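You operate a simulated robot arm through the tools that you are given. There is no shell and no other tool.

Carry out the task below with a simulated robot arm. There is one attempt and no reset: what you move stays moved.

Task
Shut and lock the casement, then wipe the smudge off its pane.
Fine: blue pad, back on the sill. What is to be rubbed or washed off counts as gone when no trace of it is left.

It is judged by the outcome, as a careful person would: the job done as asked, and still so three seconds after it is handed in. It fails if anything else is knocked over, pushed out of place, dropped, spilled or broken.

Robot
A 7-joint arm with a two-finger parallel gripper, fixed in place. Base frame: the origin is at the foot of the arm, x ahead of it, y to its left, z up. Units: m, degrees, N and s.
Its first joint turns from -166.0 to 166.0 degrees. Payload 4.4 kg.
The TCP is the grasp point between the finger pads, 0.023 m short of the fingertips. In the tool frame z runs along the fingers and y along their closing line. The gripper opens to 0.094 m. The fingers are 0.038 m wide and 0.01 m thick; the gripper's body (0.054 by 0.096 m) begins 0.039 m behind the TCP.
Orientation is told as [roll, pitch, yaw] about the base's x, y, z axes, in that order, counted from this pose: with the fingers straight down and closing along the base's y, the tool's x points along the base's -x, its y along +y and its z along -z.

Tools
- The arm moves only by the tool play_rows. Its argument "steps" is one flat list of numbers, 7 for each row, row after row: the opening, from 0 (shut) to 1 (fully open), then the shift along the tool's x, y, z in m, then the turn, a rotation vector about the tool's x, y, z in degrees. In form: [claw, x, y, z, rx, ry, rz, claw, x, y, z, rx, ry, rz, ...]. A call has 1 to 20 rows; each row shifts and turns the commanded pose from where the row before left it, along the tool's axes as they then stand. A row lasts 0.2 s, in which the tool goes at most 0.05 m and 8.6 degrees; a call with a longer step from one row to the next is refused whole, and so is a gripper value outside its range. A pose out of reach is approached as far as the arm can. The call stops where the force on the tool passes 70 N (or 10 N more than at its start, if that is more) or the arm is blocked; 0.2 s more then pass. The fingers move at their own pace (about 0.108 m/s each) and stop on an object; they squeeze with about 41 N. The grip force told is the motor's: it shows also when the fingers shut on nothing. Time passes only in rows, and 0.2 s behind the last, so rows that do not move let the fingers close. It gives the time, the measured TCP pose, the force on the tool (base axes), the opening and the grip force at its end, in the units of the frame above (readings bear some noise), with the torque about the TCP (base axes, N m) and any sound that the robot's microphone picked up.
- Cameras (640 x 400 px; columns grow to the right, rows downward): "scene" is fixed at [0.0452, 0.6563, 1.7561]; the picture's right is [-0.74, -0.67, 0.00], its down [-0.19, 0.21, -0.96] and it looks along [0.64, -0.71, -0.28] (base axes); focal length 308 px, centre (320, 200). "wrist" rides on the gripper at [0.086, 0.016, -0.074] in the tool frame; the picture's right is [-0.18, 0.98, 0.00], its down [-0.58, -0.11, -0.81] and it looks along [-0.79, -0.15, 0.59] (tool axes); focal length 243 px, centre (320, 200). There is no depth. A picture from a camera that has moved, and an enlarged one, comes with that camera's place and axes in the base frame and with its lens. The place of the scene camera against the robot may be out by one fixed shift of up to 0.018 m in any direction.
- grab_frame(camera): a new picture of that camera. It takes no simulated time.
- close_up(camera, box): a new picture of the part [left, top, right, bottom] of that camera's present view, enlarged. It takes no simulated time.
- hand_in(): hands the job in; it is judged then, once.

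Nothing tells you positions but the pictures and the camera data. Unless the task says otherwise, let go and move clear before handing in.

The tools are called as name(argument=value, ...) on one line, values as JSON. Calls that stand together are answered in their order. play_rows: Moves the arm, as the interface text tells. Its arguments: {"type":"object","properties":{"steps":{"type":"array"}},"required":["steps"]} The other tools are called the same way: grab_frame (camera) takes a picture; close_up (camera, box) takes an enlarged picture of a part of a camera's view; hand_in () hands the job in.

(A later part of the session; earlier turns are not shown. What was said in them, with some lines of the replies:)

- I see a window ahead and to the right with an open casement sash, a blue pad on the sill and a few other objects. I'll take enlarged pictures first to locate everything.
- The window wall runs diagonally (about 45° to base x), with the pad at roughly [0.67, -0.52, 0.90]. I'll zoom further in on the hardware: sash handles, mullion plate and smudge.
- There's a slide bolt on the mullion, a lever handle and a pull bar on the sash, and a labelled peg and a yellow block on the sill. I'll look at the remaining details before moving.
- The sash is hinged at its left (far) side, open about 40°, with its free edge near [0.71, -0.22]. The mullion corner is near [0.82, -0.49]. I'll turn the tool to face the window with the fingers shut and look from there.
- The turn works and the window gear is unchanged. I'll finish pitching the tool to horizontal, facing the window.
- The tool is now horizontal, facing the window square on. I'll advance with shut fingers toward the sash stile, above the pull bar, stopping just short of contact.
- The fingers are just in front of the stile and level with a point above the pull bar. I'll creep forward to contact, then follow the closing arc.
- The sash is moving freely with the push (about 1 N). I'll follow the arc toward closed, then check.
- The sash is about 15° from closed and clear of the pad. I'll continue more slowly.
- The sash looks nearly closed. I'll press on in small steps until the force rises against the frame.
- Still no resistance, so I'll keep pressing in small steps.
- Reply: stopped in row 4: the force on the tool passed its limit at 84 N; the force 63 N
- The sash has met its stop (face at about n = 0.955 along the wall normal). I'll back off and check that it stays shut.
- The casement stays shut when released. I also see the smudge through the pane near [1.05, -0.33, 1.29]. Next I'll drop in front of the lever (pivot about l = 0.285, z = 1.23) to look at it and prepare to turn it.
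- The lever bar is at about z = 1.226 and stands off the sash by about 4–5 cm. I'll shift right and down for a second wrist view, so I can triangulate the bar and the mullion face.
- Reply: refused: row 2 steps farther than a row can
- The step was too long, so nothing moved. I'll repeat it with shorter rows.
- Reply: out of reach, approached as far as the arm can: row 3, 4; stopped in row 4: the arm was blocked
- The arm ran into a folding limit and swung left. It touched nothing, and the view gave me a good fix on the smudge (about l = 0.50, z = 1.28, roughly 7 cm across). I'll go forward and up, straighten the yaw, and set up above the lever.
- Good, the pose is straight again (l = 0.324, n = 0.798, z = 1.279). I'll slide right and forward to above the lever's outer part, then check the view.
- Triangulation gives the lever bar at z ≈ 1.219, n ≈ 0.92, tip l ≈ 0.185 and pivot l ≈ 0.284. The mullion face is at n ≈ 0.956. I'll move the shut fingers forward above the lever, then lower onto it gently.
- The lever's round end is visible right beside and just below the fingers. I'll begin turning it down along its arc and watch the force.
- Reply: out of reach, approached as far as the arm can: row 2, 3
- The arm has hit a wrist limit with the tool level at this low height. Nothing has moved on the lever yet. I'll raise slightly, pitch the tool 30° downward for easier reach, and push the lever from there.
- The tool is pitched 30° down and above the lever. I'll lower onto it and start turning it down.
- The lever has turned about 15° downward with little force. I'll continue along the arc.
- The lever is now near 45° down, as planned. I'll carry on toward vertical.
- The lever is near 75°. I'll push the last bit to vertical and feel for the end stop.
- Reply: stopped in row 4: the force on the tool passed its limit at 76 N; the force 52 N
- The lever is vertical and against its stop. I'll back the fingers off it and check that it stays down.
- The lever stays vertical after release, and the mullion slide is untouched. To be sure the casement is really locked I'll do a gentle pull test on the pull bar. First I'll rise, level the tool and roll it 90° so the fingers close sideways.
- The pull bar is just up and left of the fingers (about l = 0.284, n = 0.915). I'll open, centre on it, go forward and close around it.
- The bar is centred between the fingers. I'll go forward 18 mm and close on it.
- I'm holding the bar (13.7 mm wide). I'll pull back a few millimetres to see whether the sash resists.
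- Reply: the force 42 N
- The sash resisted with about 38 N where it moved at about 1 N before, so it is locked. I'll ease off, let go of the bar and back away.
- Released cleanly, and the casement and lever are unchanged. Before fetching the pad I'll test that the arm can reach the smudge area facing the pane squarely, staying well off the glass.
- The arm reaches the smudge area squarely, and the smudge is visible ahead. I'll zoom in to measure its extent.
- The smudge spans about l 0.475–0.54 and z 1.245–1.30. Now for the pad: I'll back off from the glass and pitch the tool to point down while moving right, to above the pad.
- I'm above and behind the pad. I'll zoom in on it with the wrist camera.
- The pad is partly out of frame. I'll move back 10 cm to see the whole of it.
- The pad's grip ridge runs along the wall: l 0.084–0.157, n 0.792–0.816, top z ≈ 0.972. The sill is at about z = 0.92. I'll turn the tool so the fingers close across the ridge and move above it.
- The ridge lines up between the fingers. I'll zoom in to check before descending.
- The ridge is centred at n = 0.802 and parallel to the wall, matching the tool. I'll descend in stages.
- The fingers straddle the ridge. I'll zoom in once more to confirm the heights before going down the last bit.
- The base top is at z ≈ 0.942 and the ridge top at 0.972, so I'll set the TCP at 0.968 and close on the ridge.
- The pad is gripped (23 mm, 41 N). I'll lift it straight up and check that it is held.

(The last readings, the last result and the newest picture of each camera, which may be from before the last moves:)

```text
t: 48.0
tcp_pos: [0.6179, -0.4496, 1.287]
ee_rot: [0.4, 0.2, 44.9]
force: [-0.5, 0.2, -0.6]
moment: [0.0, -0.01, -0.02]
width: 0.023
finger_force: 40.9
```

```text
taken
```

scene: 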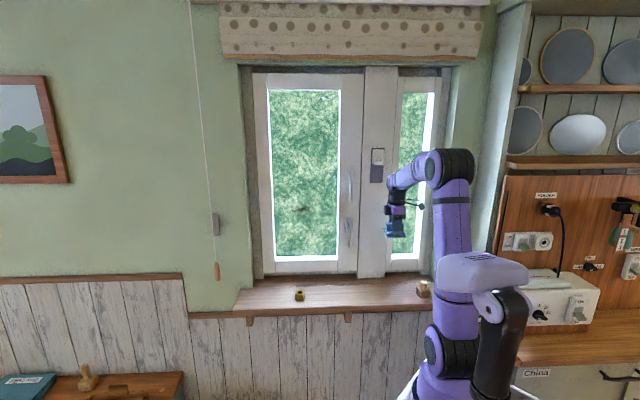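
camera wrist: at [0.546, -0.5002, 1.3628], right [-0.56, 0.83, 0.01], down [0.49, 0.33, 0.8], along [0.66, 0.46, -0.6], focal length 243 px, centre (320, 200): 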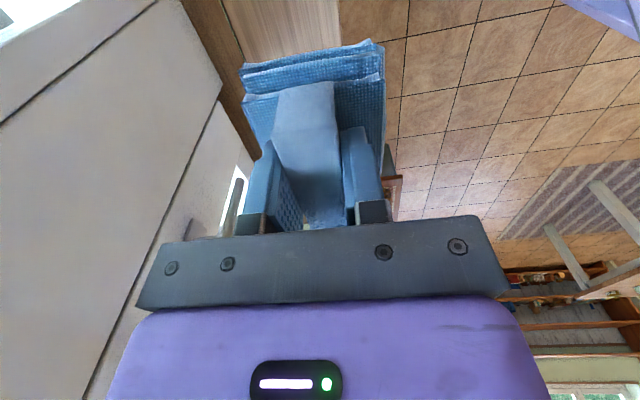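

The pad is securely held. I'll yaw back and then pitch up to face the pane while moving left, retracing the tested path.

play_rows(steps=[0, 0, 0, 0, 0, 0, 7.5, 0, 0, 0, 0, 0, 0, 7.5, 0, 0, 0, 0, 0, 0, 7.5, 0, 0, 0, 0, 0, 0, 7.5, 0, 0, 0, 0, 0, 0, 7.5, 0, 0, 0, 0, 0, 0, 7.5, 0, 0, 0, 0, 0, 0, 7.5, 0, 0, 0, 0, 0, 0, 7.5, 0, 0, 0, 0, 0, 0, 7.5, 0, 0, 0, 0, 0, 0, 7.5, 0, 0, 0, 0, 0, 0, 7.5, 0, 0, 0, 0, 0, 0, 7.5])

play_rows(steps=[0, 0, 0.032, 0, 0, -7.5, 0, 0, 0, 0.032, 0, 0, -7.5, 0, 0, 0, 0.032, 0, 0, -7.5, 0, 0, 0, 0.032, 0, 0, -7.5, 0, 0, 0, 0.032, 0, 0, -7.5, 0, 0, 0, 0.032, 0, 0, -7.5, 0, 0, 0, 0.032, 0, 0, -7.5, 0, 0, 0, 0.032, 0, 0, -7.5, 0, 0, 0, 0.032, 0, 0, -7.5, 0, 0, 0, 0.032, 0, 0, -7.5, 0, 0, 0, 0.032, 0, 0, -7.5, 0, 0, 0, 0.032, 0, 0, -7.5, 0])

grab_frame(camera="wrist")

grab_frame(camera="scene")

```text
t: 50.6
tcp_pos: [0.6164, -0.4482, 1.2876]
ee_rot: [-0.3, 0.2, -45.1]
force: [0.7, -0.4, 0.2]
moment: [0.01, 0.0, 0.02]
width: 0.0232
finger_force: 41.2
```

```text
t: 53.2
tcp_pos: [0.8884, -0.1772, 1.2864]
ee_rot: [-46.5, -89.7, 1.6]
force: [-0.6, 0.6, 0.2]
moment: [0.05, 0.01, 0.08]
width: 0.0234
finger_force: 41.1
```

```text
taken
camera wrist: at [0.8464, -0.1141, 1.2003], right [0.7, 0.69, 0.18], down [-0.64, 0.49, 0.58], along [0.32, -0.52, 0.79], focal length 243 px, centre (320, 200)
```

wrist: 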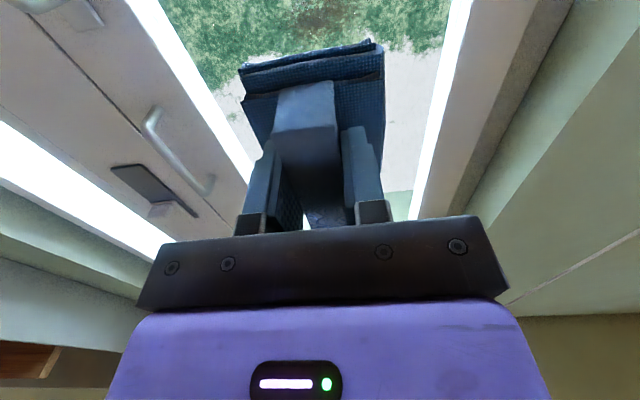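

```text
taken
```

scene: 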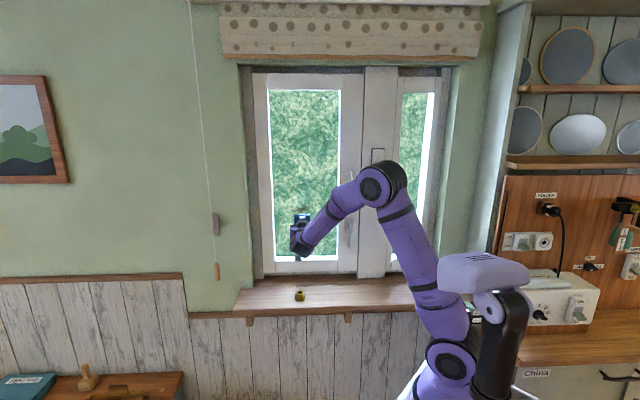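

The pad faces the pane in front of the smudge. I'll align with the smudge centre and approach until light contact.

play_rows(steps=[0, 0.008, 0.002, 0.04, 0, 0, 0, 0, 0.007, 0.002, 0.04, 0, 0, 0, 0, 0, 0, 0.04, 0, 0, 0, 0, 0, 0, 0.02, 0, 0, 0, 0, 0, 0, 0.01, 0, 0, 0])

grab_frame(camera="wrist")

close_up(camera="scene", box=[250, 180, 346, 240])

```text
t: 54.4
tcp_pos: [1.0, -0.2807, 1.2708]
ee_rot: [-45.0, -89.6, -0.1]
force: [-0.4, 0.4, -0.5]
moment: [0.0, 0.04, -0.01]
width: 0.0232
finger_force: 41.6
```

```text
taken
camera wrist: at [0.9564, -0.2183, 1.1839], right [0.7, 0.69, 0.18], down [-0.64, 0.49, 0.59], along [0.32, -0.52, 0.79], focal length 243 px, centre (320, 200)
```

wrist: 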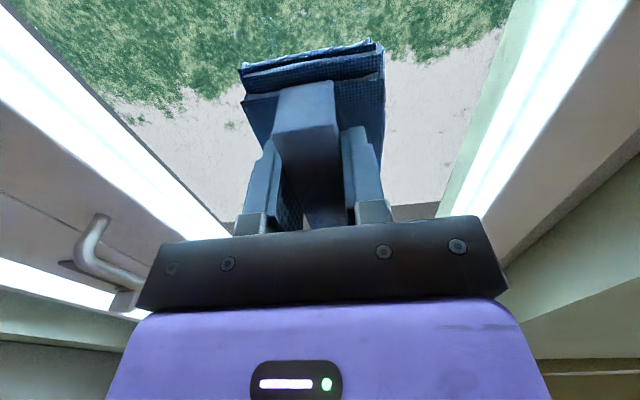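

```text
6.67 times, centred on (298, 210) of scene
camera zoom: at [0.0452, 0.6563, 1.7561], right [-0.74, -0.67, 0.0], down [-0.19, 0.21, -0.96], along [0.64, -0.71, -0.28], focal length 2055 px, centre (467, 133)
```

zoom: 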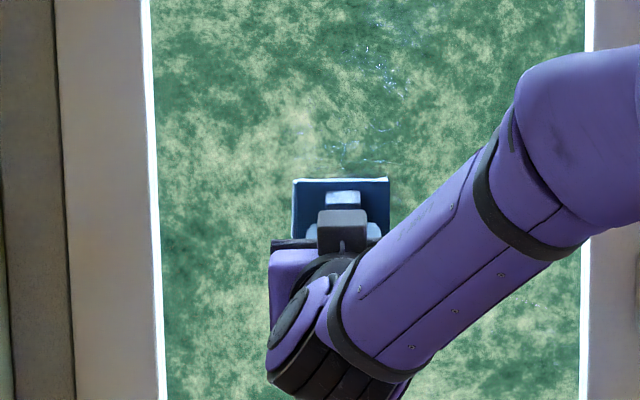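

No contact yet (TCP n = 0.906). I'll creep forward in small steps.

play_rows(steps=[0, 0, 0, 0.004, 0, 0, 0, 0, 0, 0, 0.004, 0, 0, 0, 0, 0, 0, 0.004, 0, 0, 0, 0, 0, 0, 0.003, 0, 0, 0])

```text
t: 55.4
tcp_pos: [1.009, -0.2903, 1.2697]
ee_rot: [-43.7, -89.6, -1.5]
force: [-0.3, -0.1, -0.9]
moment: [0.02, 0.01, -0.04]
width: 0.023
finger_force: 40.9
```

Still free at n = 0.919. I'll continue in 2–3 mm steps.

play_rows(steps=[0, 0, 0, 0.003, 0, 0, 0, 0, 0, 0, 0.003, 0, 0, 0])

play_rows(steps=[0, 0, 0, 0.003, 0, 0, 0, 0, 0, 0, 0.002, 0, 0, 0])

```text
t: 56.0
tcp_pos: [1.0122, -0.2956, 1.2684]
ee_rot: [-41.1, -89.5, -3.9]
force: [0.6, 0.4, -0.7]
moment: [0.04, 0.01, 0.01]
width: 0.0231
finger_force: 40.7
```

```text
t: 56.6
tcp_pos: [1.0159, -0.2987, 1.2697]
ee_rot: [-41.7, -89.5, -3.2]
force: [-0.3, -0.2, -1.4]
moment: [-0.03, 0.01, 0.01]
width: 0.023
finger_force: 41.1
```

Still no contact at n = 0.930. I'll continue carefully.

play_rows(steps=[0, 0, 0, 0.003, 0, 0, 0, 0, 0, 0, 0.003, 0, 0, 0])

close_up(camera="wrist", box=[220, 0, 412, 120])

```text
t: 57.2
tcp_pos: [1.0171, -0.298, 1.2698]
ee_rot: [-35.9, -89.5, -9.0]
force: [-52.7, 27.9, -8.2]
moment: [0.03, -0.04, -0.37]
width: 0.0233
finger_force: 41.3
```

```text
3.33 times, centred on (316, 60) of wrist
camera zoom: at [0.9758, -0.236, 1.1843], right [0.7, 0.7, 0.18], down [-0.64, 0.49, 0.59], along [0.32, -0.52, 0.79], focal length 809 px, centre (333, 667)
```

zoom: 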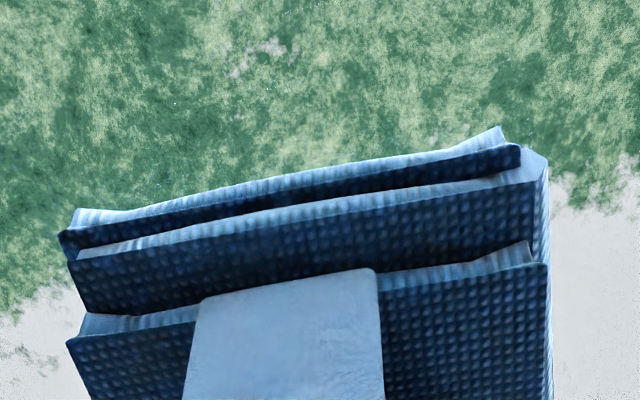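

Contact at n ≈ 0.930, with about 57 N which is a bit heavy. I'll ease back 3 mm and rub with up-down and left-right strokes over the smudge.

play_rows(steps=[0, 0, 0, -0.003, 0, 0, 0, 0, -0.015, 0, 0, 0, 0, 0, 0, -0.015, 0, 0, 0, 0, 0, 0, 0.015, 0, 0, 0, 0, 0, 0, 0.015, 0, 0, 0, 0, 0, 0, 0.015, 0, 0, 0, 0, 0, 0, 0.015, 0, 0, 0, 0, 0, 0, -0.015, 0, 0, 0, 0, 0, 0, -0.015, 0, 0, 0, 0, 0])

close_up(camera="wrist", box=[220, 0, 412, 120])

close_up(camera="scene", box=[250, 180, 346, 240])

```text
t: 59.2
tcp_pos: [1.018, -0.2987, 1.2692]
ee_rot: [-43.9, -89.5, -1.1]
force: [-17.6, 16.5, -7.5]
moment: [0.11, 0.05, 0.01]
width: 0.0231
finger_force: 41.3
```

```text
3.33 times, centred on (316, 60) of wrist
camera zoom: at [0.976, -0.2363, 1.1838], right [0.7, 0.69, 0.18], down [-0.64, 0.49, 0.59], along [0.32, -0.52, 0.79], focal length 809 px, centre (333, 667)
```

zoom: 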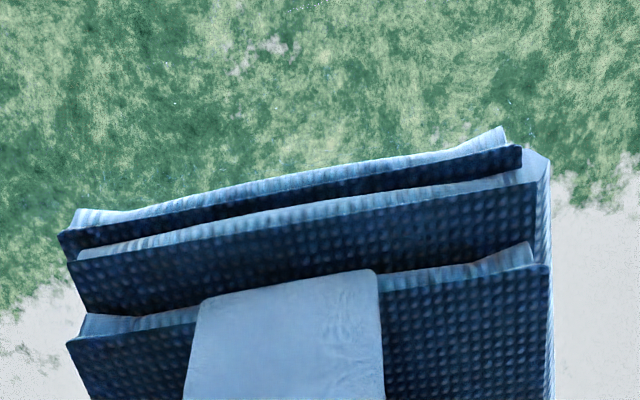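

```text
6.67 times, centred on (298, 210) of scene
camera zoom: at [0.0452, 0.6563, 1.7561], right [-0.74, -0.67, 0.0], down [-0.19, 0.21, -0.96], along [0.64, -0.71, -0.28], focal length 2055 px, centre (467, 133)
```

zoom: 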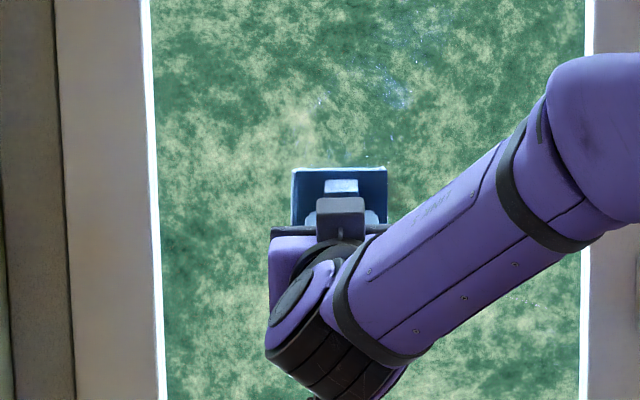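

Contact is steady at about 24 N. Next, left-right strokes at several heights.

play_rows(steps=[0, -0.02, 0, 0, 0, 0, 0, 0, 0, 0.015, 0, 0, 0, 0, 0, 0, 0.015, 0, 0, 0, 0, 0, 0, -0.015, 0, 0, 0, 0, 0, 0, -0.015, 0, 0, 0, 0, 0, 0, -0.015, 0, 0, 0, 0, 0, 0, -0.015, 0, 0, 0, 0, 0, 0, 0.015, 0, 0, 0, 0, 0, 0, 0.015, 0, 0, 0, 0, 0, 0.02, 0, 0, 0, 0, 0, 0, 0, 0.015, 0, 0, 0, 0, 0, 0, 0.015, 0, 0, 0, 0, 0, 0, -0.015, 0, 0, 0, 0, 0, 0, -0.015, 0, 0, 0, 0, 0, 0, -0.015, 0, 0, 0, 0, 0, 0, -0.015, 0, 0, 0, 0, 0, 0, 0.015, 0, 0, 0, 0, 0, 0, 0.015, 0, 0, 0, 0])

play_rows(steps=[0, 0.02, 0, 0, 0, 0, 0, 0, 0, 0.015, 0, 0, 0, 0, 0, 0, 0.015, 0, 0, 0, 0, 0, 0, -0.015, 0, 0, 0, 0, 0, 0, -0.015, 0, 0, 0, 0, 0, 0, -0.015, 0, 0, 0, 0, 0, 0, -0.015, 0, 0, 0, 0, 0, 0, 0.015, 0, 0, 0, 0, 0, 0, 0.015, 0, 0, 0, 0, 0, -0.02, 0, 0, 0, 0, 0])

```text
t: 63.0
tcp_pos: [1.0171, -0.2995, 1.2701]
ee_rot: [-43.9, -89.5, -1.2]
force: [-22.0, 10.2, -2.1]
moment: [0.04, 0.04, -0.22]
width: 0.0232
finger_force: 41.4
```

```text
t: 65.2
tcp_pos: [1.0172, -0.3013, 1.2705]
ee_rot: [-45.2, -89.6, 0.0]
force: [-10.7, 7.1, -0.5]
moment: [0.17, 0.09, 0.0]
width: 0.0232
finger_force: 41.5
```

The strokes are done. I'll lift off and inspect the pane.

play_rows(steps=[0, 0, 0, -0.02, 0, 0, 0, 0, 0, 0, -0.04, 0, 0, 0, 0, 0.03, 0, -0.03, 0, 0, 0, 0, 0.04, 0, 0, 0, 0, 0])

close_up(camera="scene", box=[250, 180, 346, 240])

grab_frame(camera="wrist")

close_up(camera="scene", box=[250, 80, 360, 280])

```text
t: 66.2
tcp_pos: [0.9537, -0.2378, 1.2019]
ee_rot: [-41.1, -89.6, -4.0]
force: [-0.2, -0.2, -0.2]
moment: [0.01, 0.04, -0.01]
width: 0.0234
finger_force: 41.4
```

```text
6.67 times, centred on (298, 210) of scene
camera zoom: at [0.0452, 0.6563, 1.7561], right [-0.74, -0.67, 0.0], down [-0.19, 0.21, -0.96], along [0.64, -0.71, -0.28], focal length 2055 px, centre (467, 133)
```

zoom: 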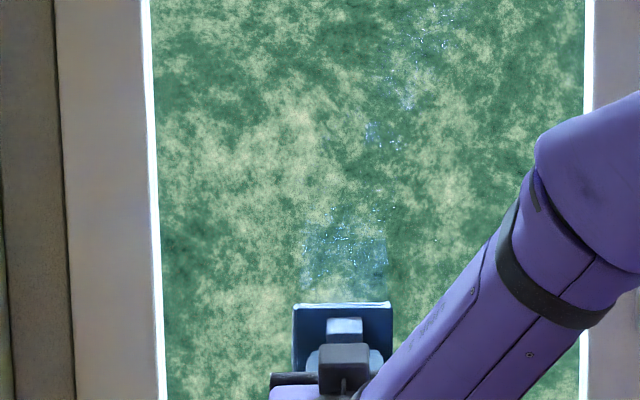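

```text
taken
camera wrist: at [0.9117, -0.1735, 1.1156], right [0.7, 0.69, 0.18], down [-0.64, 0.49, 0.59], along [0.32, -0.52, 0.79], focal length 243 px, centre (320, 200)
```

wrist: 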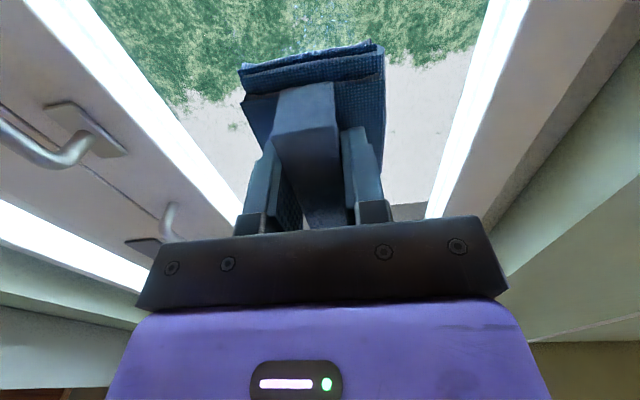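

```text
2.00 times, centred on (305, 180) of scene
camera zoom: at [0.0452, 0.6563, 1.7561], right [-0.74, -0.67, 0.0], down [-0.19, 0.21, -0.96], along [0.64, -0.71, -0.28], focal length 617 px, centre (350, 240)
```

zoom: 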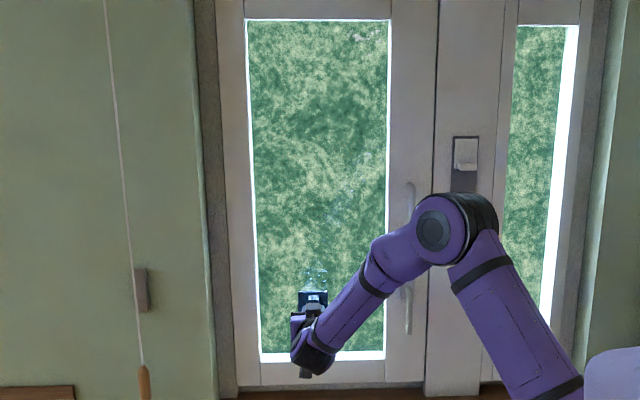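

The brown patch seems gone, but the gripper's reflection confuses the spot. I'll move the arm right and clear to inspect properly.

play_rows(steps=[0, -0.02, 0, -0.03, 0, 0, 0, 0, -0.03, -0.02, -0.02, 0, 0, 0, 0, -0.02, -0.04, 0, 0, 0, 0, 0, 0, -0.045, 0, 0, 0, 0, 0, 0, -0.045, 0, 0, 0, 0, 0, 0, -0.045, 0, 0, 0, 0])

close_up(camera="scene", box=[250, 180, 346, 240])

close_up(camera="scene", box=[280, 205, 328, 235])

grab_frame(camera="wrist")

grab_frame(camera="scene")

```text
t: 67.6
tcp_pos: [0.7814, -0.3383, 1.2716]
ee_rot: [-44.4, -89.5, -0.6]
force: [0.3, 0.9, -0.5]
moment: [0.02, 0.02, -0.04]
width: 0.0231
finger_force: 41.0
```

```text
6.67 times, centred on (298, 210) of scene
camera zoom: at [0.0452, 0.6563, 1.7561], right [-0.74, -0.67, 0.0], down [-0.19, 0.21, -0.96], along [0.64, -0.71, -0.28], focal length 2055 px, centre (467, 133)
```

zoom: 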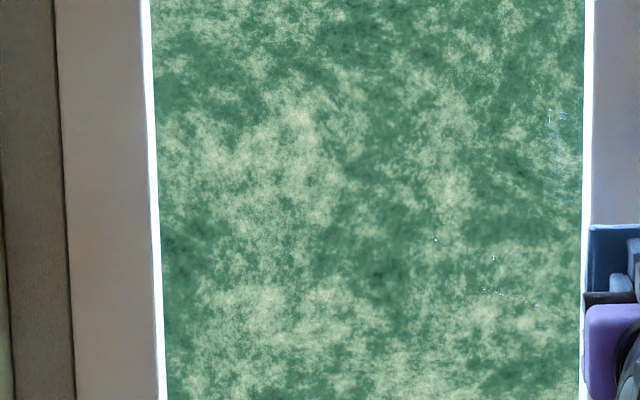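

```text
13.33 times, centred on (304, 220) of scene
camera zoom: at [0.0452, 0.6563, 1.7561], right [-0.74, -0.67, 0.0], down [-0.19, 0.21, -0.96], along [0.64, -0.71, -0.28], focal length 4111 px, centre (533, -67)
```

zoom: 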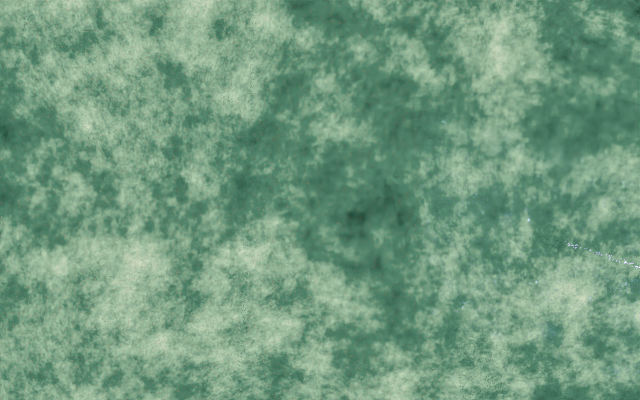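

```text
taken
camera wrist: at [0.739, -0.2751, 1.1856], right [0.7, 0.69, 0.18], down [-0.64, 0.49, 0.59], along [0.32, -0.52, 0.79], focal length 243 px, centre (320, 200)
```

wrist: 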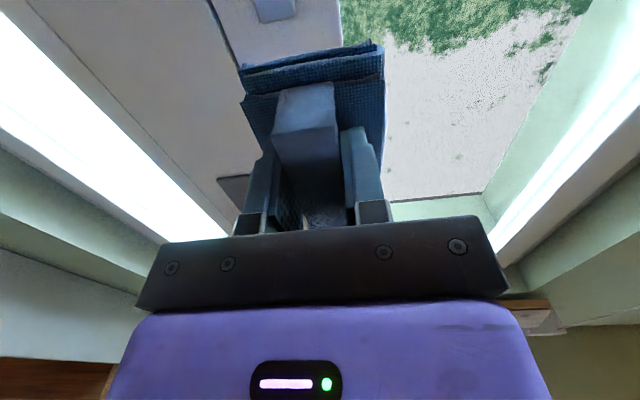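

```text
taken
```

scene: 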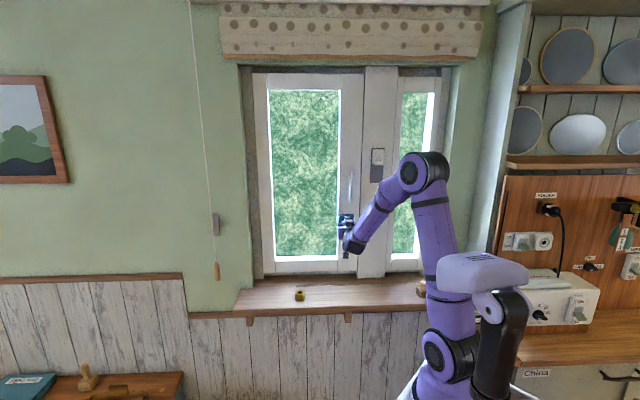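

The brown smudge is no longer visible; the small dark fleck left was in the background foliage in the first picture too. I'll zoom tighter to be sure that no trace remains.

close_up(camera="scene", box=[285, 195, 317, 215])

close_up(camera="scene", box=[285, 210, 317, 230])

close_up(camera="scene", box=[262, 85, 342, 260])

```text
16.00 times, centred on (301, 205) of scene
camera zoom: at [0.0452, 0.6563, 1.7561], right [-0.74, -0.67, 0.0], down [-0.19, 0.21, -0.96], along [0.64, -0.71, -0.28], focal length 4933 px, centre (624, 120)
```

zoom: 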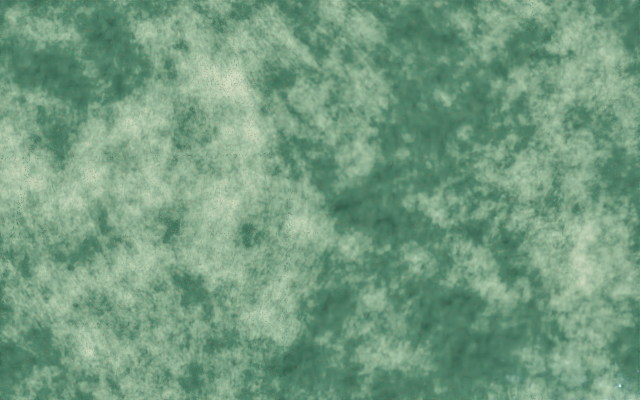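

```text
16.00 times, centred on (301, 220) of scene
camera zoom: at [0.0452, 0.6563, 1.7561], right [-0.74, -0.67, 0.0], down [-0.19, 0.21, -0.96], along [0.64, -0.71, -0.28], focal length 4933 px, centre (624, -120)
```

zoom: 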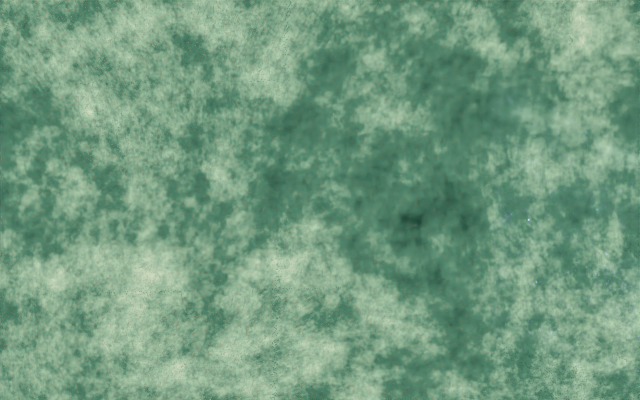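

```text
2.29 times, centred on (302, 172) of scene
camera zoom: at [0.0452, 0.6563, 1.7561], right [-0.74, -0.67, 0.0], down [-0.19, 0.21, -0.96], along [0.64, -0.71, -0.28], focal length 705 px, centre (361, 263)
```

zoom: 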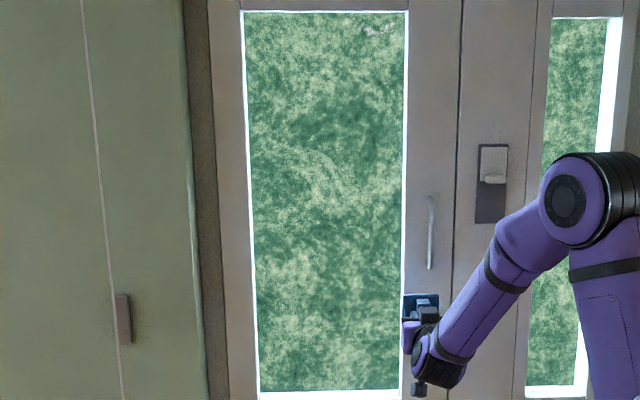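

No trace is visible from the scene camera. I'll double-check with the wrist camera, from a spot where the old smudge location isn't hidden by the pad.

play_rows(steps=[0, 0.01, 0.035, -0.01, 0, 0, 0, 0, 0, 0.035, -0.01, 0, 0, 0, 0, 0, 0.02, -0.01, 0, 0, 0])

grab_frame(camera="wrist")

close_up(camera="wrist", box=[300, 0, 492, 120])

```text
t: 68.4
tcp_pos: [0.8238, -0.2538, 1.2605]
ee_rot: [-42.1, -89.7, -3.1]
force: [-0.8, -0.5, -1.4]
moment: [0.01, -0.01, 0.03]
width: 0.0232
finger_force: 41.2
```

```text
taken
camera wrist: at [0.781, -0.1917, 1.1753], right [0.7, 0.69, 0.18], down [-0.64, 0.49, 0.59], along [0.32, -0.52, 0.79], focal length 243 px, centre (320, 200)
```

wrist: 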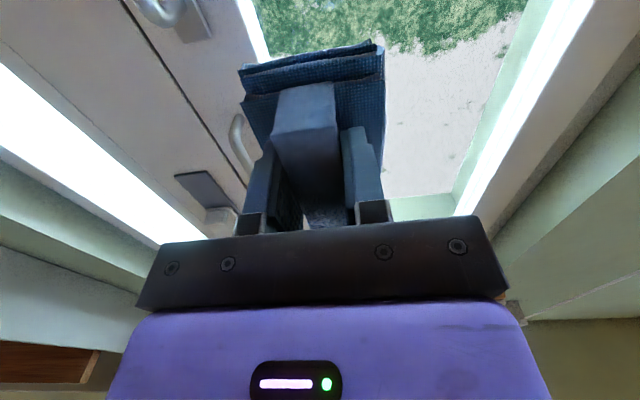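

```text
3.33 times, centred on (396, 60) of wrist
camera zoom: at [0.781, -0.1917, 1.1753], right [0.7, 0.69, 0.18], down [-0.64, 0.49, 0.59], along [0.32, -0.52, 0.79], focal length 809 px, centre (67, 667)
```

zoom: 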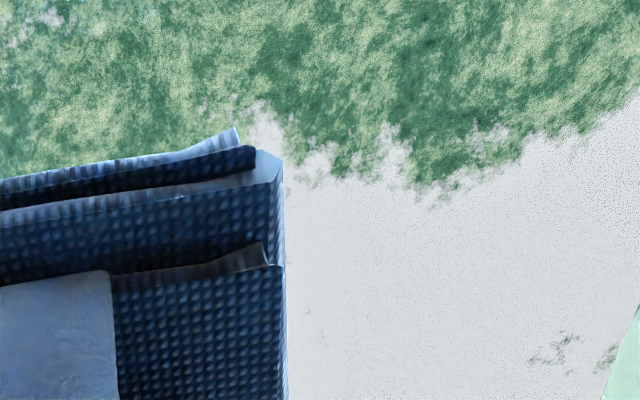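

The wrist view also shows clean glass where the smudge was. For certainty that no faint trace is left, I'll do one more wiping pass with the same light pressure.

play_rows(steps=[0, -0.005, 0.035, 0.03, 0, 0, 0, 0, -0.005, 0.035, 0.03, 0, 0, 0, 0, 0, 0.035, 0.03, 0, 0, 0, 0, 0, 0, 0.035, 0, 0, 0, 0, 0, 0, 0.03, 0, 0, 0, 0, 0, 0, 0.008, 0, 0, 0, 0, 0, 0, 0.004, 0, 0, 0, 0, 0, 0, 0.003, 0, 0, 0])

```text
t: 70.2
tcp_pos: [1.0174, -0.3002, 1.2693]
ee_rot: [-41.4, -89.6, -3.7]
force: [-15.8, 8.6, -2.9]
moment: [-0.04, -0.06, -0.14]
width: 0.0228
finger_force: 40.5
```

Contact is about 17 N. Now the second pass with vertical strokes in three columns.

play_rows(steps=[0, 0, 0.015, 0, 0, 0, 0, 0, 0, 0.015, 0, 0, 0, 0, 0, -0.0175, 0, 0, 0, 0, 0, 0, -0.0175, 0, 0, 0, 0, 0, 0, 0.0175, 0, 0, 0, 0, 0, 0, 0.0175, 0, 0, 0, 0, 0, 0, 0.0175, 0, 0, 0, 0, 0, 0, 0.0175, 0, 0, 0, 0, 0, 0, -0.0175, 0, 0, 0, 0, 0, 0, -0.0175, 0, 0, 0, 0, 0, 0, 0, -0.015, 0, 0, 0, 0, 0, 0, -0.015, 0, 0, 0, 0, 0, -0.0175, 0, 0, 0, 0, 0, 0, -0.0175, 0, 0, 0, 0, 0, 0, 0.0175, 0, 0, 0, 0, 0, 0, 0.0175, 0, 0, 0, 0, 0, 0, 0.0175, 0, 0, 0, 0, 0, 0, 0.0175, 0, 0, 0, 0, 0, 0, -0.0175, 0, 0, 0, 0, 0, 0, -0.0175, 0, 0, 0, 0, 0])

play_rows(steps=[0, 0, -0.015, 0, 0, 0, 0, 0, 0, -0.015, 0, 0, 0, 0, 0, -0.0175, 0, 0, 0, 0, 0, 0, -0.0175, 0, 0, 0, 0, 0, 0, 0.0175, 0, 0, 0, 0, 0, 0, 0.0175, 0, 0, 0, 0, 0, 0, 0.0175, 0, 0, 0, 0, 0, 0, 0.0175, 0, 0, 0, 0, 0, 0, -0.0175, 0, 0, 0, 0, 0, 0, -0.0175, 0, 0, 0, 0, 0])

```text
t: 74.4
tcp_pos: [1.0174, -0.3004, 1.2705]
ee_rot: [-44.6, -89.7, -0.4]
force: [-11.2, 8.0, -2.4]
moment: [0.15, 0.06, 0.03]
width: 0.0231
finger_force: 41.2
```

```text
t: 76.6
tcp_pos: [0.9962, -0.3208, 1.2708]
ee_rot: [-41.2, -89.5, -4.0]
force: [-11.9, 10.3, -1.1]
moment: [0.19, -0.02, 0.02]
width: 0.0233
finger_force: 40.7
```

Second pass done. I'll lift straight off the glass, then retrace the path back toward the sill spot.

play_rows(steps=[0, 0, 0, -0.02, 0, 0, 0, 0, 0, 0, -0.04, 0, 0, 0, 0, -0.008, 0, -0.04, 0, 0, 0, 0, -0.008, 0, -0.04, 0, 0, 0, 0, 0, 0, -0.039, 0, 0, 0])

play_rows(steps=[0, 0, -0.03, 0, 0, 7.5, 0, 0, 0, -0.03, 0, 0, 7.5, 0, 0, 0, -0.03, 0, 0, 7.5, 0, 0, 0, -0.03, 0, 0, 7.5, 0, 0, 0, -0.03, 0, 0, 7.5, 0, 0, 0, -0.03, 0, 0, 7.5, 0, 0, 0, -0.03, 0, 0, 7.5, 0, 0, 0, -0.03, 0, 0, 7.5, 0, 0, 0, -0.03, 0, 0, 7.5, 0, 0, 0, -0.03, 0, 0, 7.5, 0, 0, 0, -0.03, 0, 0, 7.5, 0, 0, 0, -0.03, 0, 0, 7.5, 0])

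grab_frame(camera="scene")

close_up(camera="scene", box=[262, 180, 342, 230])

grab_frame(camera="wrist")

```text
t: 77.8
tcp_pos: [0.8709, -0.196, 1.2867]
ee_rot: [-40.7, -89.4, -4.5]
force: [0.3, -0.5, -0.6]
moment: [-0.01, 0.01, 0.0]
width: 0.0233
finger_force: 41.1
```

```text
t: 80.4
tcp_pos: [0.6159, -0.4487, 1.2882]
ee_rot: [-0.3, 0.4, -44.9]
force: [0.1, 0.2, -0.3]
moment: [-0.01, 0.01, -0.02]
width: 0.0231
finger_force: 41.4
```

```text
taken
```

scene: 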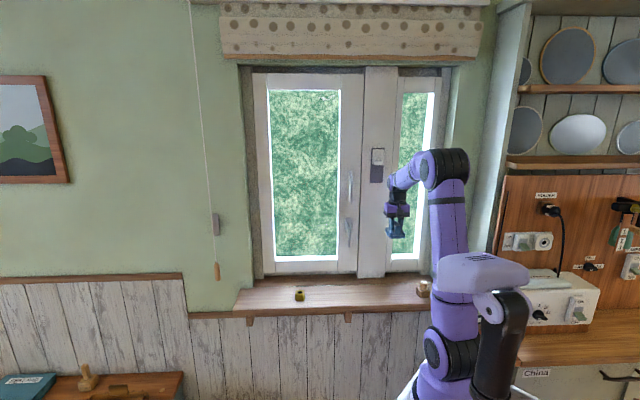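

```text
8.00 times, centred on (302, 205) of scene
camera zoom: at [0.0452, 0.6563, 1.7561], right [-0.74, -0.67, 0.0], down [-0.19, 0.21, -0.96], along [0.64, -0.71, -0.28], focal length 2466 px, centre (464, 160)
```

zoom: 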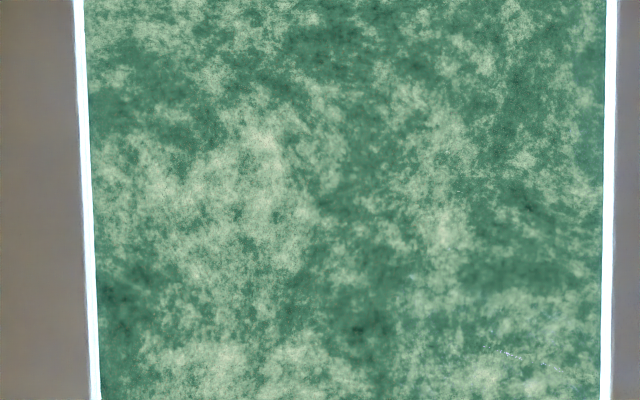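

```text
taken
camera wrist: at [0.5657, -0.3773, 1.3641], right [0.83, 0.56, -0.01], down [0.34, -0.49, 0.8], along [0.45, -0.66, -0.6], focal length 243 px, centre (320, 200)
```

wrist: 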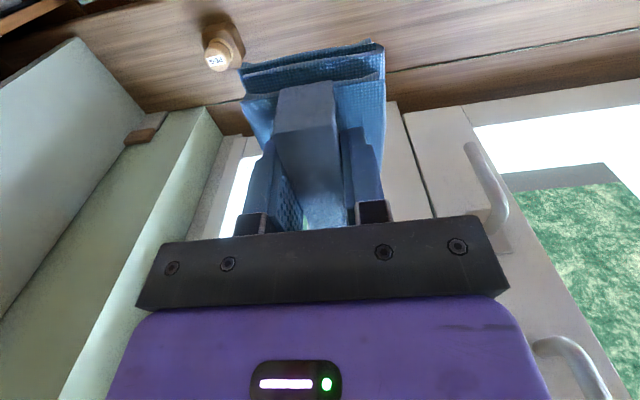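

The pane is clean. I'll yaw so the pad is aligned as before and descend toward its original place.

play_rows(steps=[0, 0, 0, 0, 0, 0, -7.5, 0, 0, 0, 0, 0, 0, -7.5, 0, 0, 0, 0, 0, 0, -7.5, 0, 0, 0, 0, 0, 0, -7.5, 0, 0, 0, 0, 0, 0, -7.5, 0, 0, 0, 0, 0, 0, -7.5, 0, 0, 0, 0, 0, 0, -7.5, 0, 0, 0, 0, 0, 0, -7.5, 0, 0, 0, 0, 0, 0, -7.5, 0, 0, 0, 0, 0, 0, -7.5, 0, 0, 0, 0, 0, 0, -7.5, 0, 0, 0, 0, 0, 0, -7.5])

play_rows(steps=[0, 0, -0.01, 0.04, 0, 0, 0, 0, 0, -0.01, 0.04, 0, 0, 0, 0, 0, -0.01, 0.04, 0, 0, 0, 0, 0, -0.01, 0.04, 0, 0, 0, 0, 0, -0.0095, 0.04, 0, 0, 0, 0, 0, 0, 0.04, 0, 0, 0, 0, 0, 0, 0.03, 0, 0, 0])

grab_frame(camera="wrist")

close_up(camera="scene", box=[350, 250, 440, 310])

```text
t: 83.0
tcp_pos: [0.6157, -0.4501, 1.2886]
ee_rot: [0.3, 0.3, 45.1]
force: [0.5, 0.3, -0.9]
moment: [-0.02, 0.0, 0.0]
width: 0.0232
finger_force: 41.3
```

```text
t: 84.6
tcp_pos: [0.649, -0.4847, 1.0189]
ee_rot: [0.3, 0.3, 45.1]
force: [-0.1, 0.1, -0.2]
moment: [0.0, 0.01, 0.0]
width: 0.0233
finger_force: 40.9
```

```text
taken
camera wrist: at [0.5766, -0.535, 1.0935], right [-0.56, 0.83, 0.0], down [0.49, 0.33, 0.8], along [0.66, 0.45, -0.6], focal length 243 px, centre (320, 200)
```

wrist: 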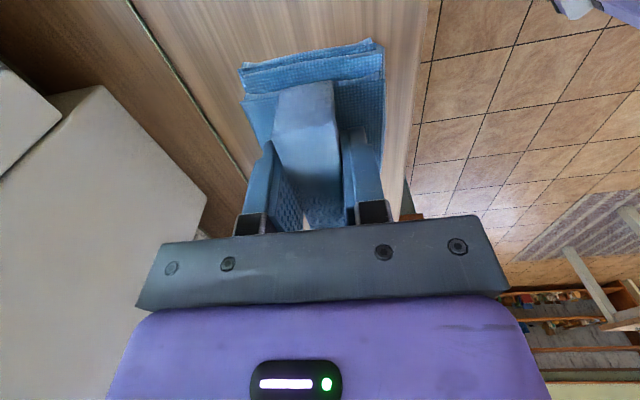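

```text
6.67 times, centred on (395, 280) of scene
camera zoom: at [0.0452, 0.6563, 1.7561], right [-0.74, -0.67, 0.0], down [-0.19, 0.21, -0.96], along [0.64, -0.71, -0.28], focal length 2055 px, centre (-180, -333)
```

zoom: 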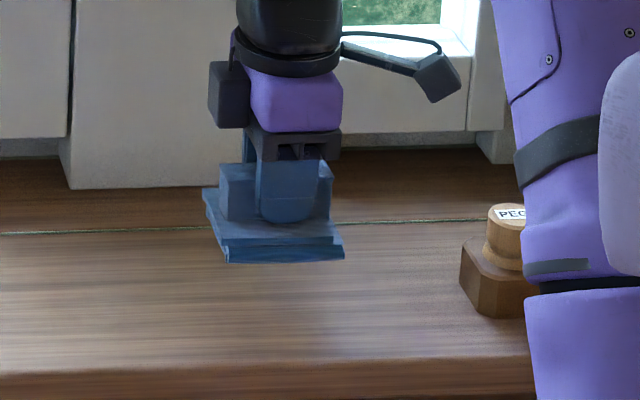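

The pad is above its old place. I'll lower it gently to the sill.

play_rows(steps=[0, -0.0017, 0, 0.025, 0, 0, 0, 0, 0, 0, 0.015, 0, 0, 0, 0, 0, 0, 0.006, 0, 0, 0, 0, 0, 0, 0.003, 0, 0, 0, 0, 0, 0, 0.002, 0, 0, 0])

close_up(camera="scene", box=[350, 250, 440, 310])

```text
t: 85.8
tcp_pos: [0.6499, -0.4827, 0.9678]
ee_rot: [0.2, 0.3, 44.8]
force: [-1.0, 0.6, 5.7]
moment: [0.08, -0.29, 0.03]
width: 0.0233
finger_force: 41.4
```

```text
6.67 times, centred on (395, 280) of scene
camera zoom: at [0.0452, 0.6563, 1.7561], right [-0.74, -0.67, 0.0], down [-0.19, 0.21, -0.96], along [0.64, -0.71, -0.28], focal length 2055 px, centre (-180, -333)
```

zoom: 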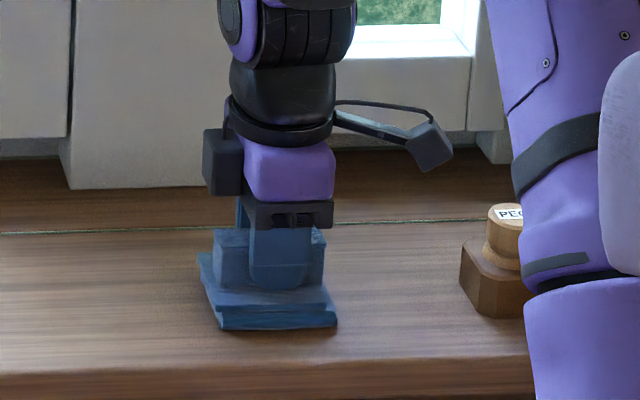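

Light contact with the sill (about 6 N), in the original place. I'll open, let it settle, and rise straight up.

play_rows(steps=[0.4, 0, 0, 0, 0, 0, 0, 0.8, 0, 0, 0, 0, 0, 0, 0.8, 0, 0, 0, 0, 0, 0, 0.8, 0, 0, -0.02, 0, 0, 0, 0.8, 0, 0, -0.04, 0, 0, 0, 0.8, 0, 0, -0.04, 0, 0, 0, 0.8, 0, 0, -0.045, 0, 0, 0, 0.8, 0, 0.01, -0.045, 0, 0, 0, 0.8, 0, 0.02, -0.04, 0, 0, 0, 0.8, 0, 0.02, -0.04, 0, 0, 0])

grab_frame(camera="scene")

close_up(camera="scene", box=[340, 240, 440, 310])

close_up(camera="scene", box=[250, 60, 400, 310])

grab_frame(camera="wrist")

```text
t: 88.0
tcp_pos: [0.6168, -0.4467, 1.2352]
ee_rot: [0.4, 0.3, 44.9]
force: [0.0, -0.4, -0.5]
moment: [0.04, 0.05, 0.01]
width: 0.0751
finger_force: 0.1
```

```text
taken
```

scene: 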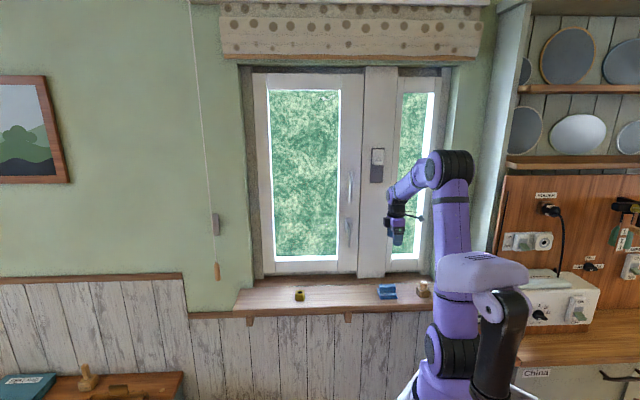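

```text
5.71 times, centred on (390, 275) of scene
camera zoom: at [0.0452, 0.6563, 1.7561], right [-0.74, -0.67, 0.0], down [-0.19, 0.21, -0.96], along [0.64, -0.71, -0.28], focal length 1762 px, centre (-80, -229)
```

zoom: 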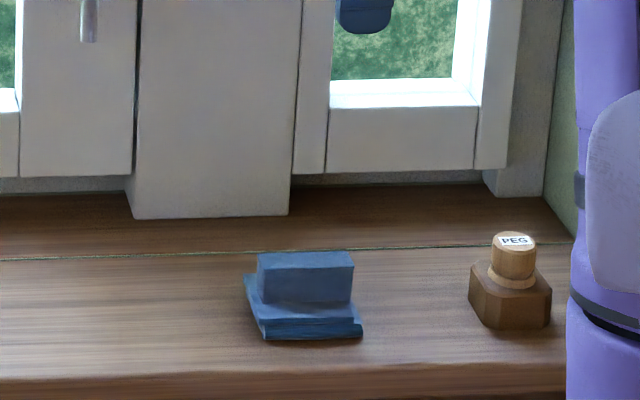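

```text
1.60 times, centred on (325, 185) of scene
camera zoom: at [0.0452, 0.6563, 1.7561], right [-0.74, -0.67, 0.0], down [-0.19, 0.21, -0.96], along [0.64, -0.71, -0.28], focal length 493 px, centre (312, 224)
```

zoom: 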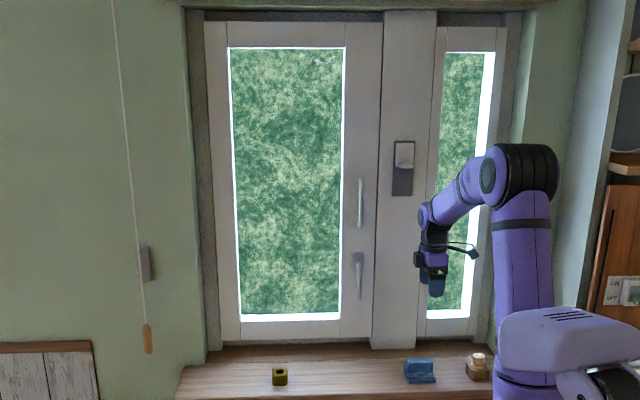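

```text
taken
camera wrist: at [0.5438, -0.4993, 1.3117], right [-0.56, 0.83, 0.01], down [0.5, 0.33, 0.8], along [0.66, 0.46, -0.6], focal length 243 px, centre (320, 200)
```

wrist: 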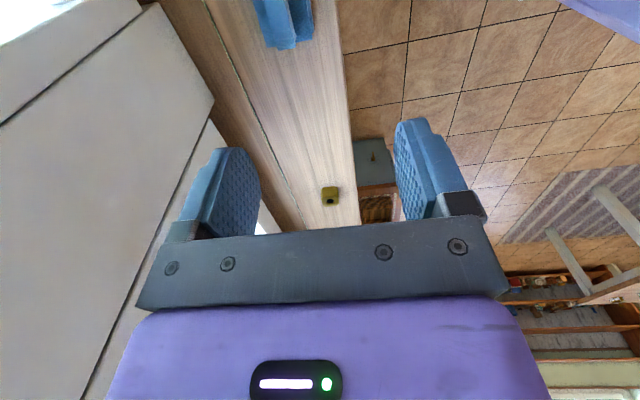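

The pad is back where it was, and the casement is shut with the lever vertical. I'll check the lever, the seam and the slide plate once more before handing in.

close_up(camera="scene", box=[330, 190, 394, 260])

close_up(camera="scene", box=[345, 140, 401, 190])

close_up(camera="scene", box=[264, 84, 344, 134])

close_up(camera="scene", box=[264, 210, 344, 260])

```text
5.71 times, centred on (362, 225) of scene
camera zoom: at [0.0452, 0.6563, 1.7561], right [-0.74, -0.67, 0.0], down [-0.19, 0.21, -0.96], along [0.64, -0.71, -0.28], focal length 1762 px, centre (80, 57)
```

zoom: 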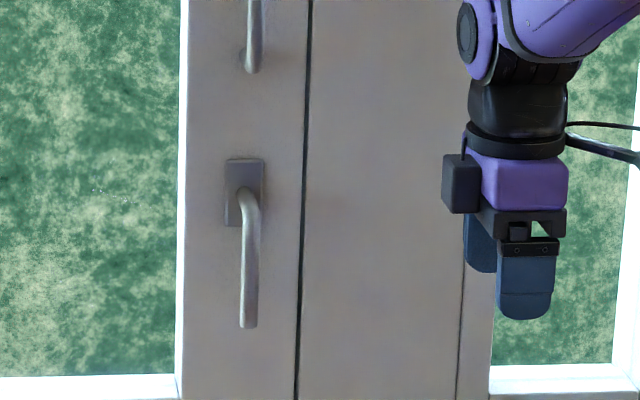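

```text
8.00 times, centred on (373, 165) of scene
camera zoom: at [0.0452, 0.6563, 1.7561], right [-0.74, -0.67, 0.0], down [-0.19, 0.21, -0.96], along [0.64, -0.71, -0.28], focal length 2466 px, centre (-104, 480)
```

zoom: 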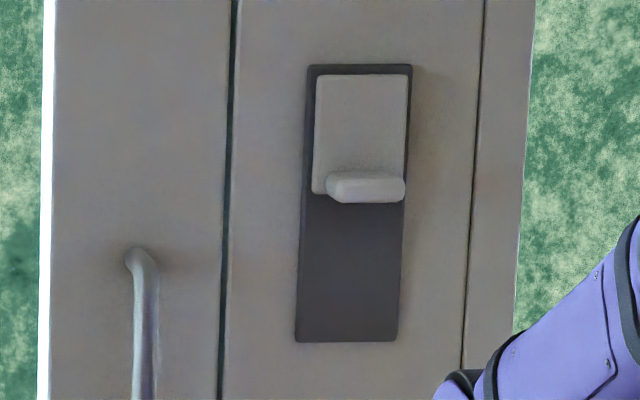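

```text
8.00 times, centred on (304, 109) of scene
camera zoom: at [0.0452, 0.6563, 1.7561], right [-0.74, -0.67, 0.0], down [-0.19, 0.21, -0.96], along [0.64, -0.71, -0.28], focal length 2466 px, centre (448, 928)
```

zoom: 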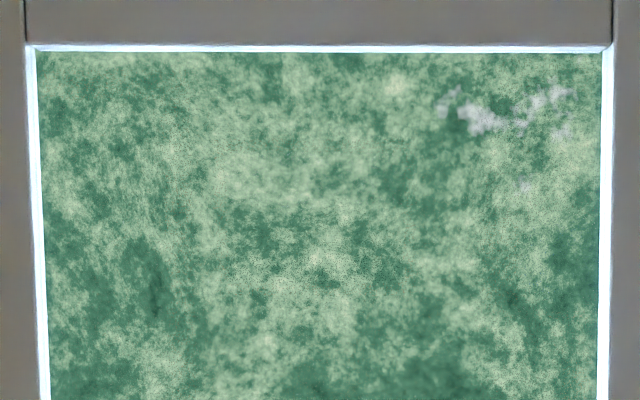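

```text
8.00 times, centred on (304, 235) of scene
camera zoom: at [0.0452, 0.6563, 1.7561], right [-0.74, -0.67, 0.0], down [-0.19, 0.21, -0.96], along [0.64, -0.71, -0.28], focal length 2466 px, centre (448, -80)
```

zoom: 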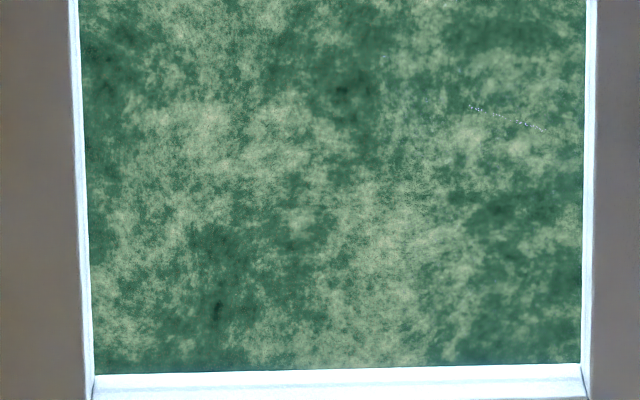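

The casement is shut flush and its lever turned vertical, and it resisted the pull test. The pane shows no trace of the smudge. The blue pad is back in its place on the sill, the peg and yellow block are untouched, and the arm is clear, so I'm handing in.

hand_in()

```text
The job is handed in.
```

The casement is shut and locked, the smudge is off the pane, and the blue pad is back where it was on the sill. I've handed the job in; no verdict came back.

- **Shut and locked:** I pushed the sash against its stop and turned the lever down to vertical. Before locking, the sash swung at about 1 N; afterwards it held against a 38 N pull on the bar.
- **Smudge:** I wiped it twice with the pad. Close-ups from the fixed camera after the second pass show clean glass. A small dark fleck nearby is background foliage that was in the first picture too.
- **Left alone:** I did not move the white slide on the grey plate beside the casement. I took it not to be part of the lock, because the lever alone held the sash. The peg and the yellow block on the sill are untouched.
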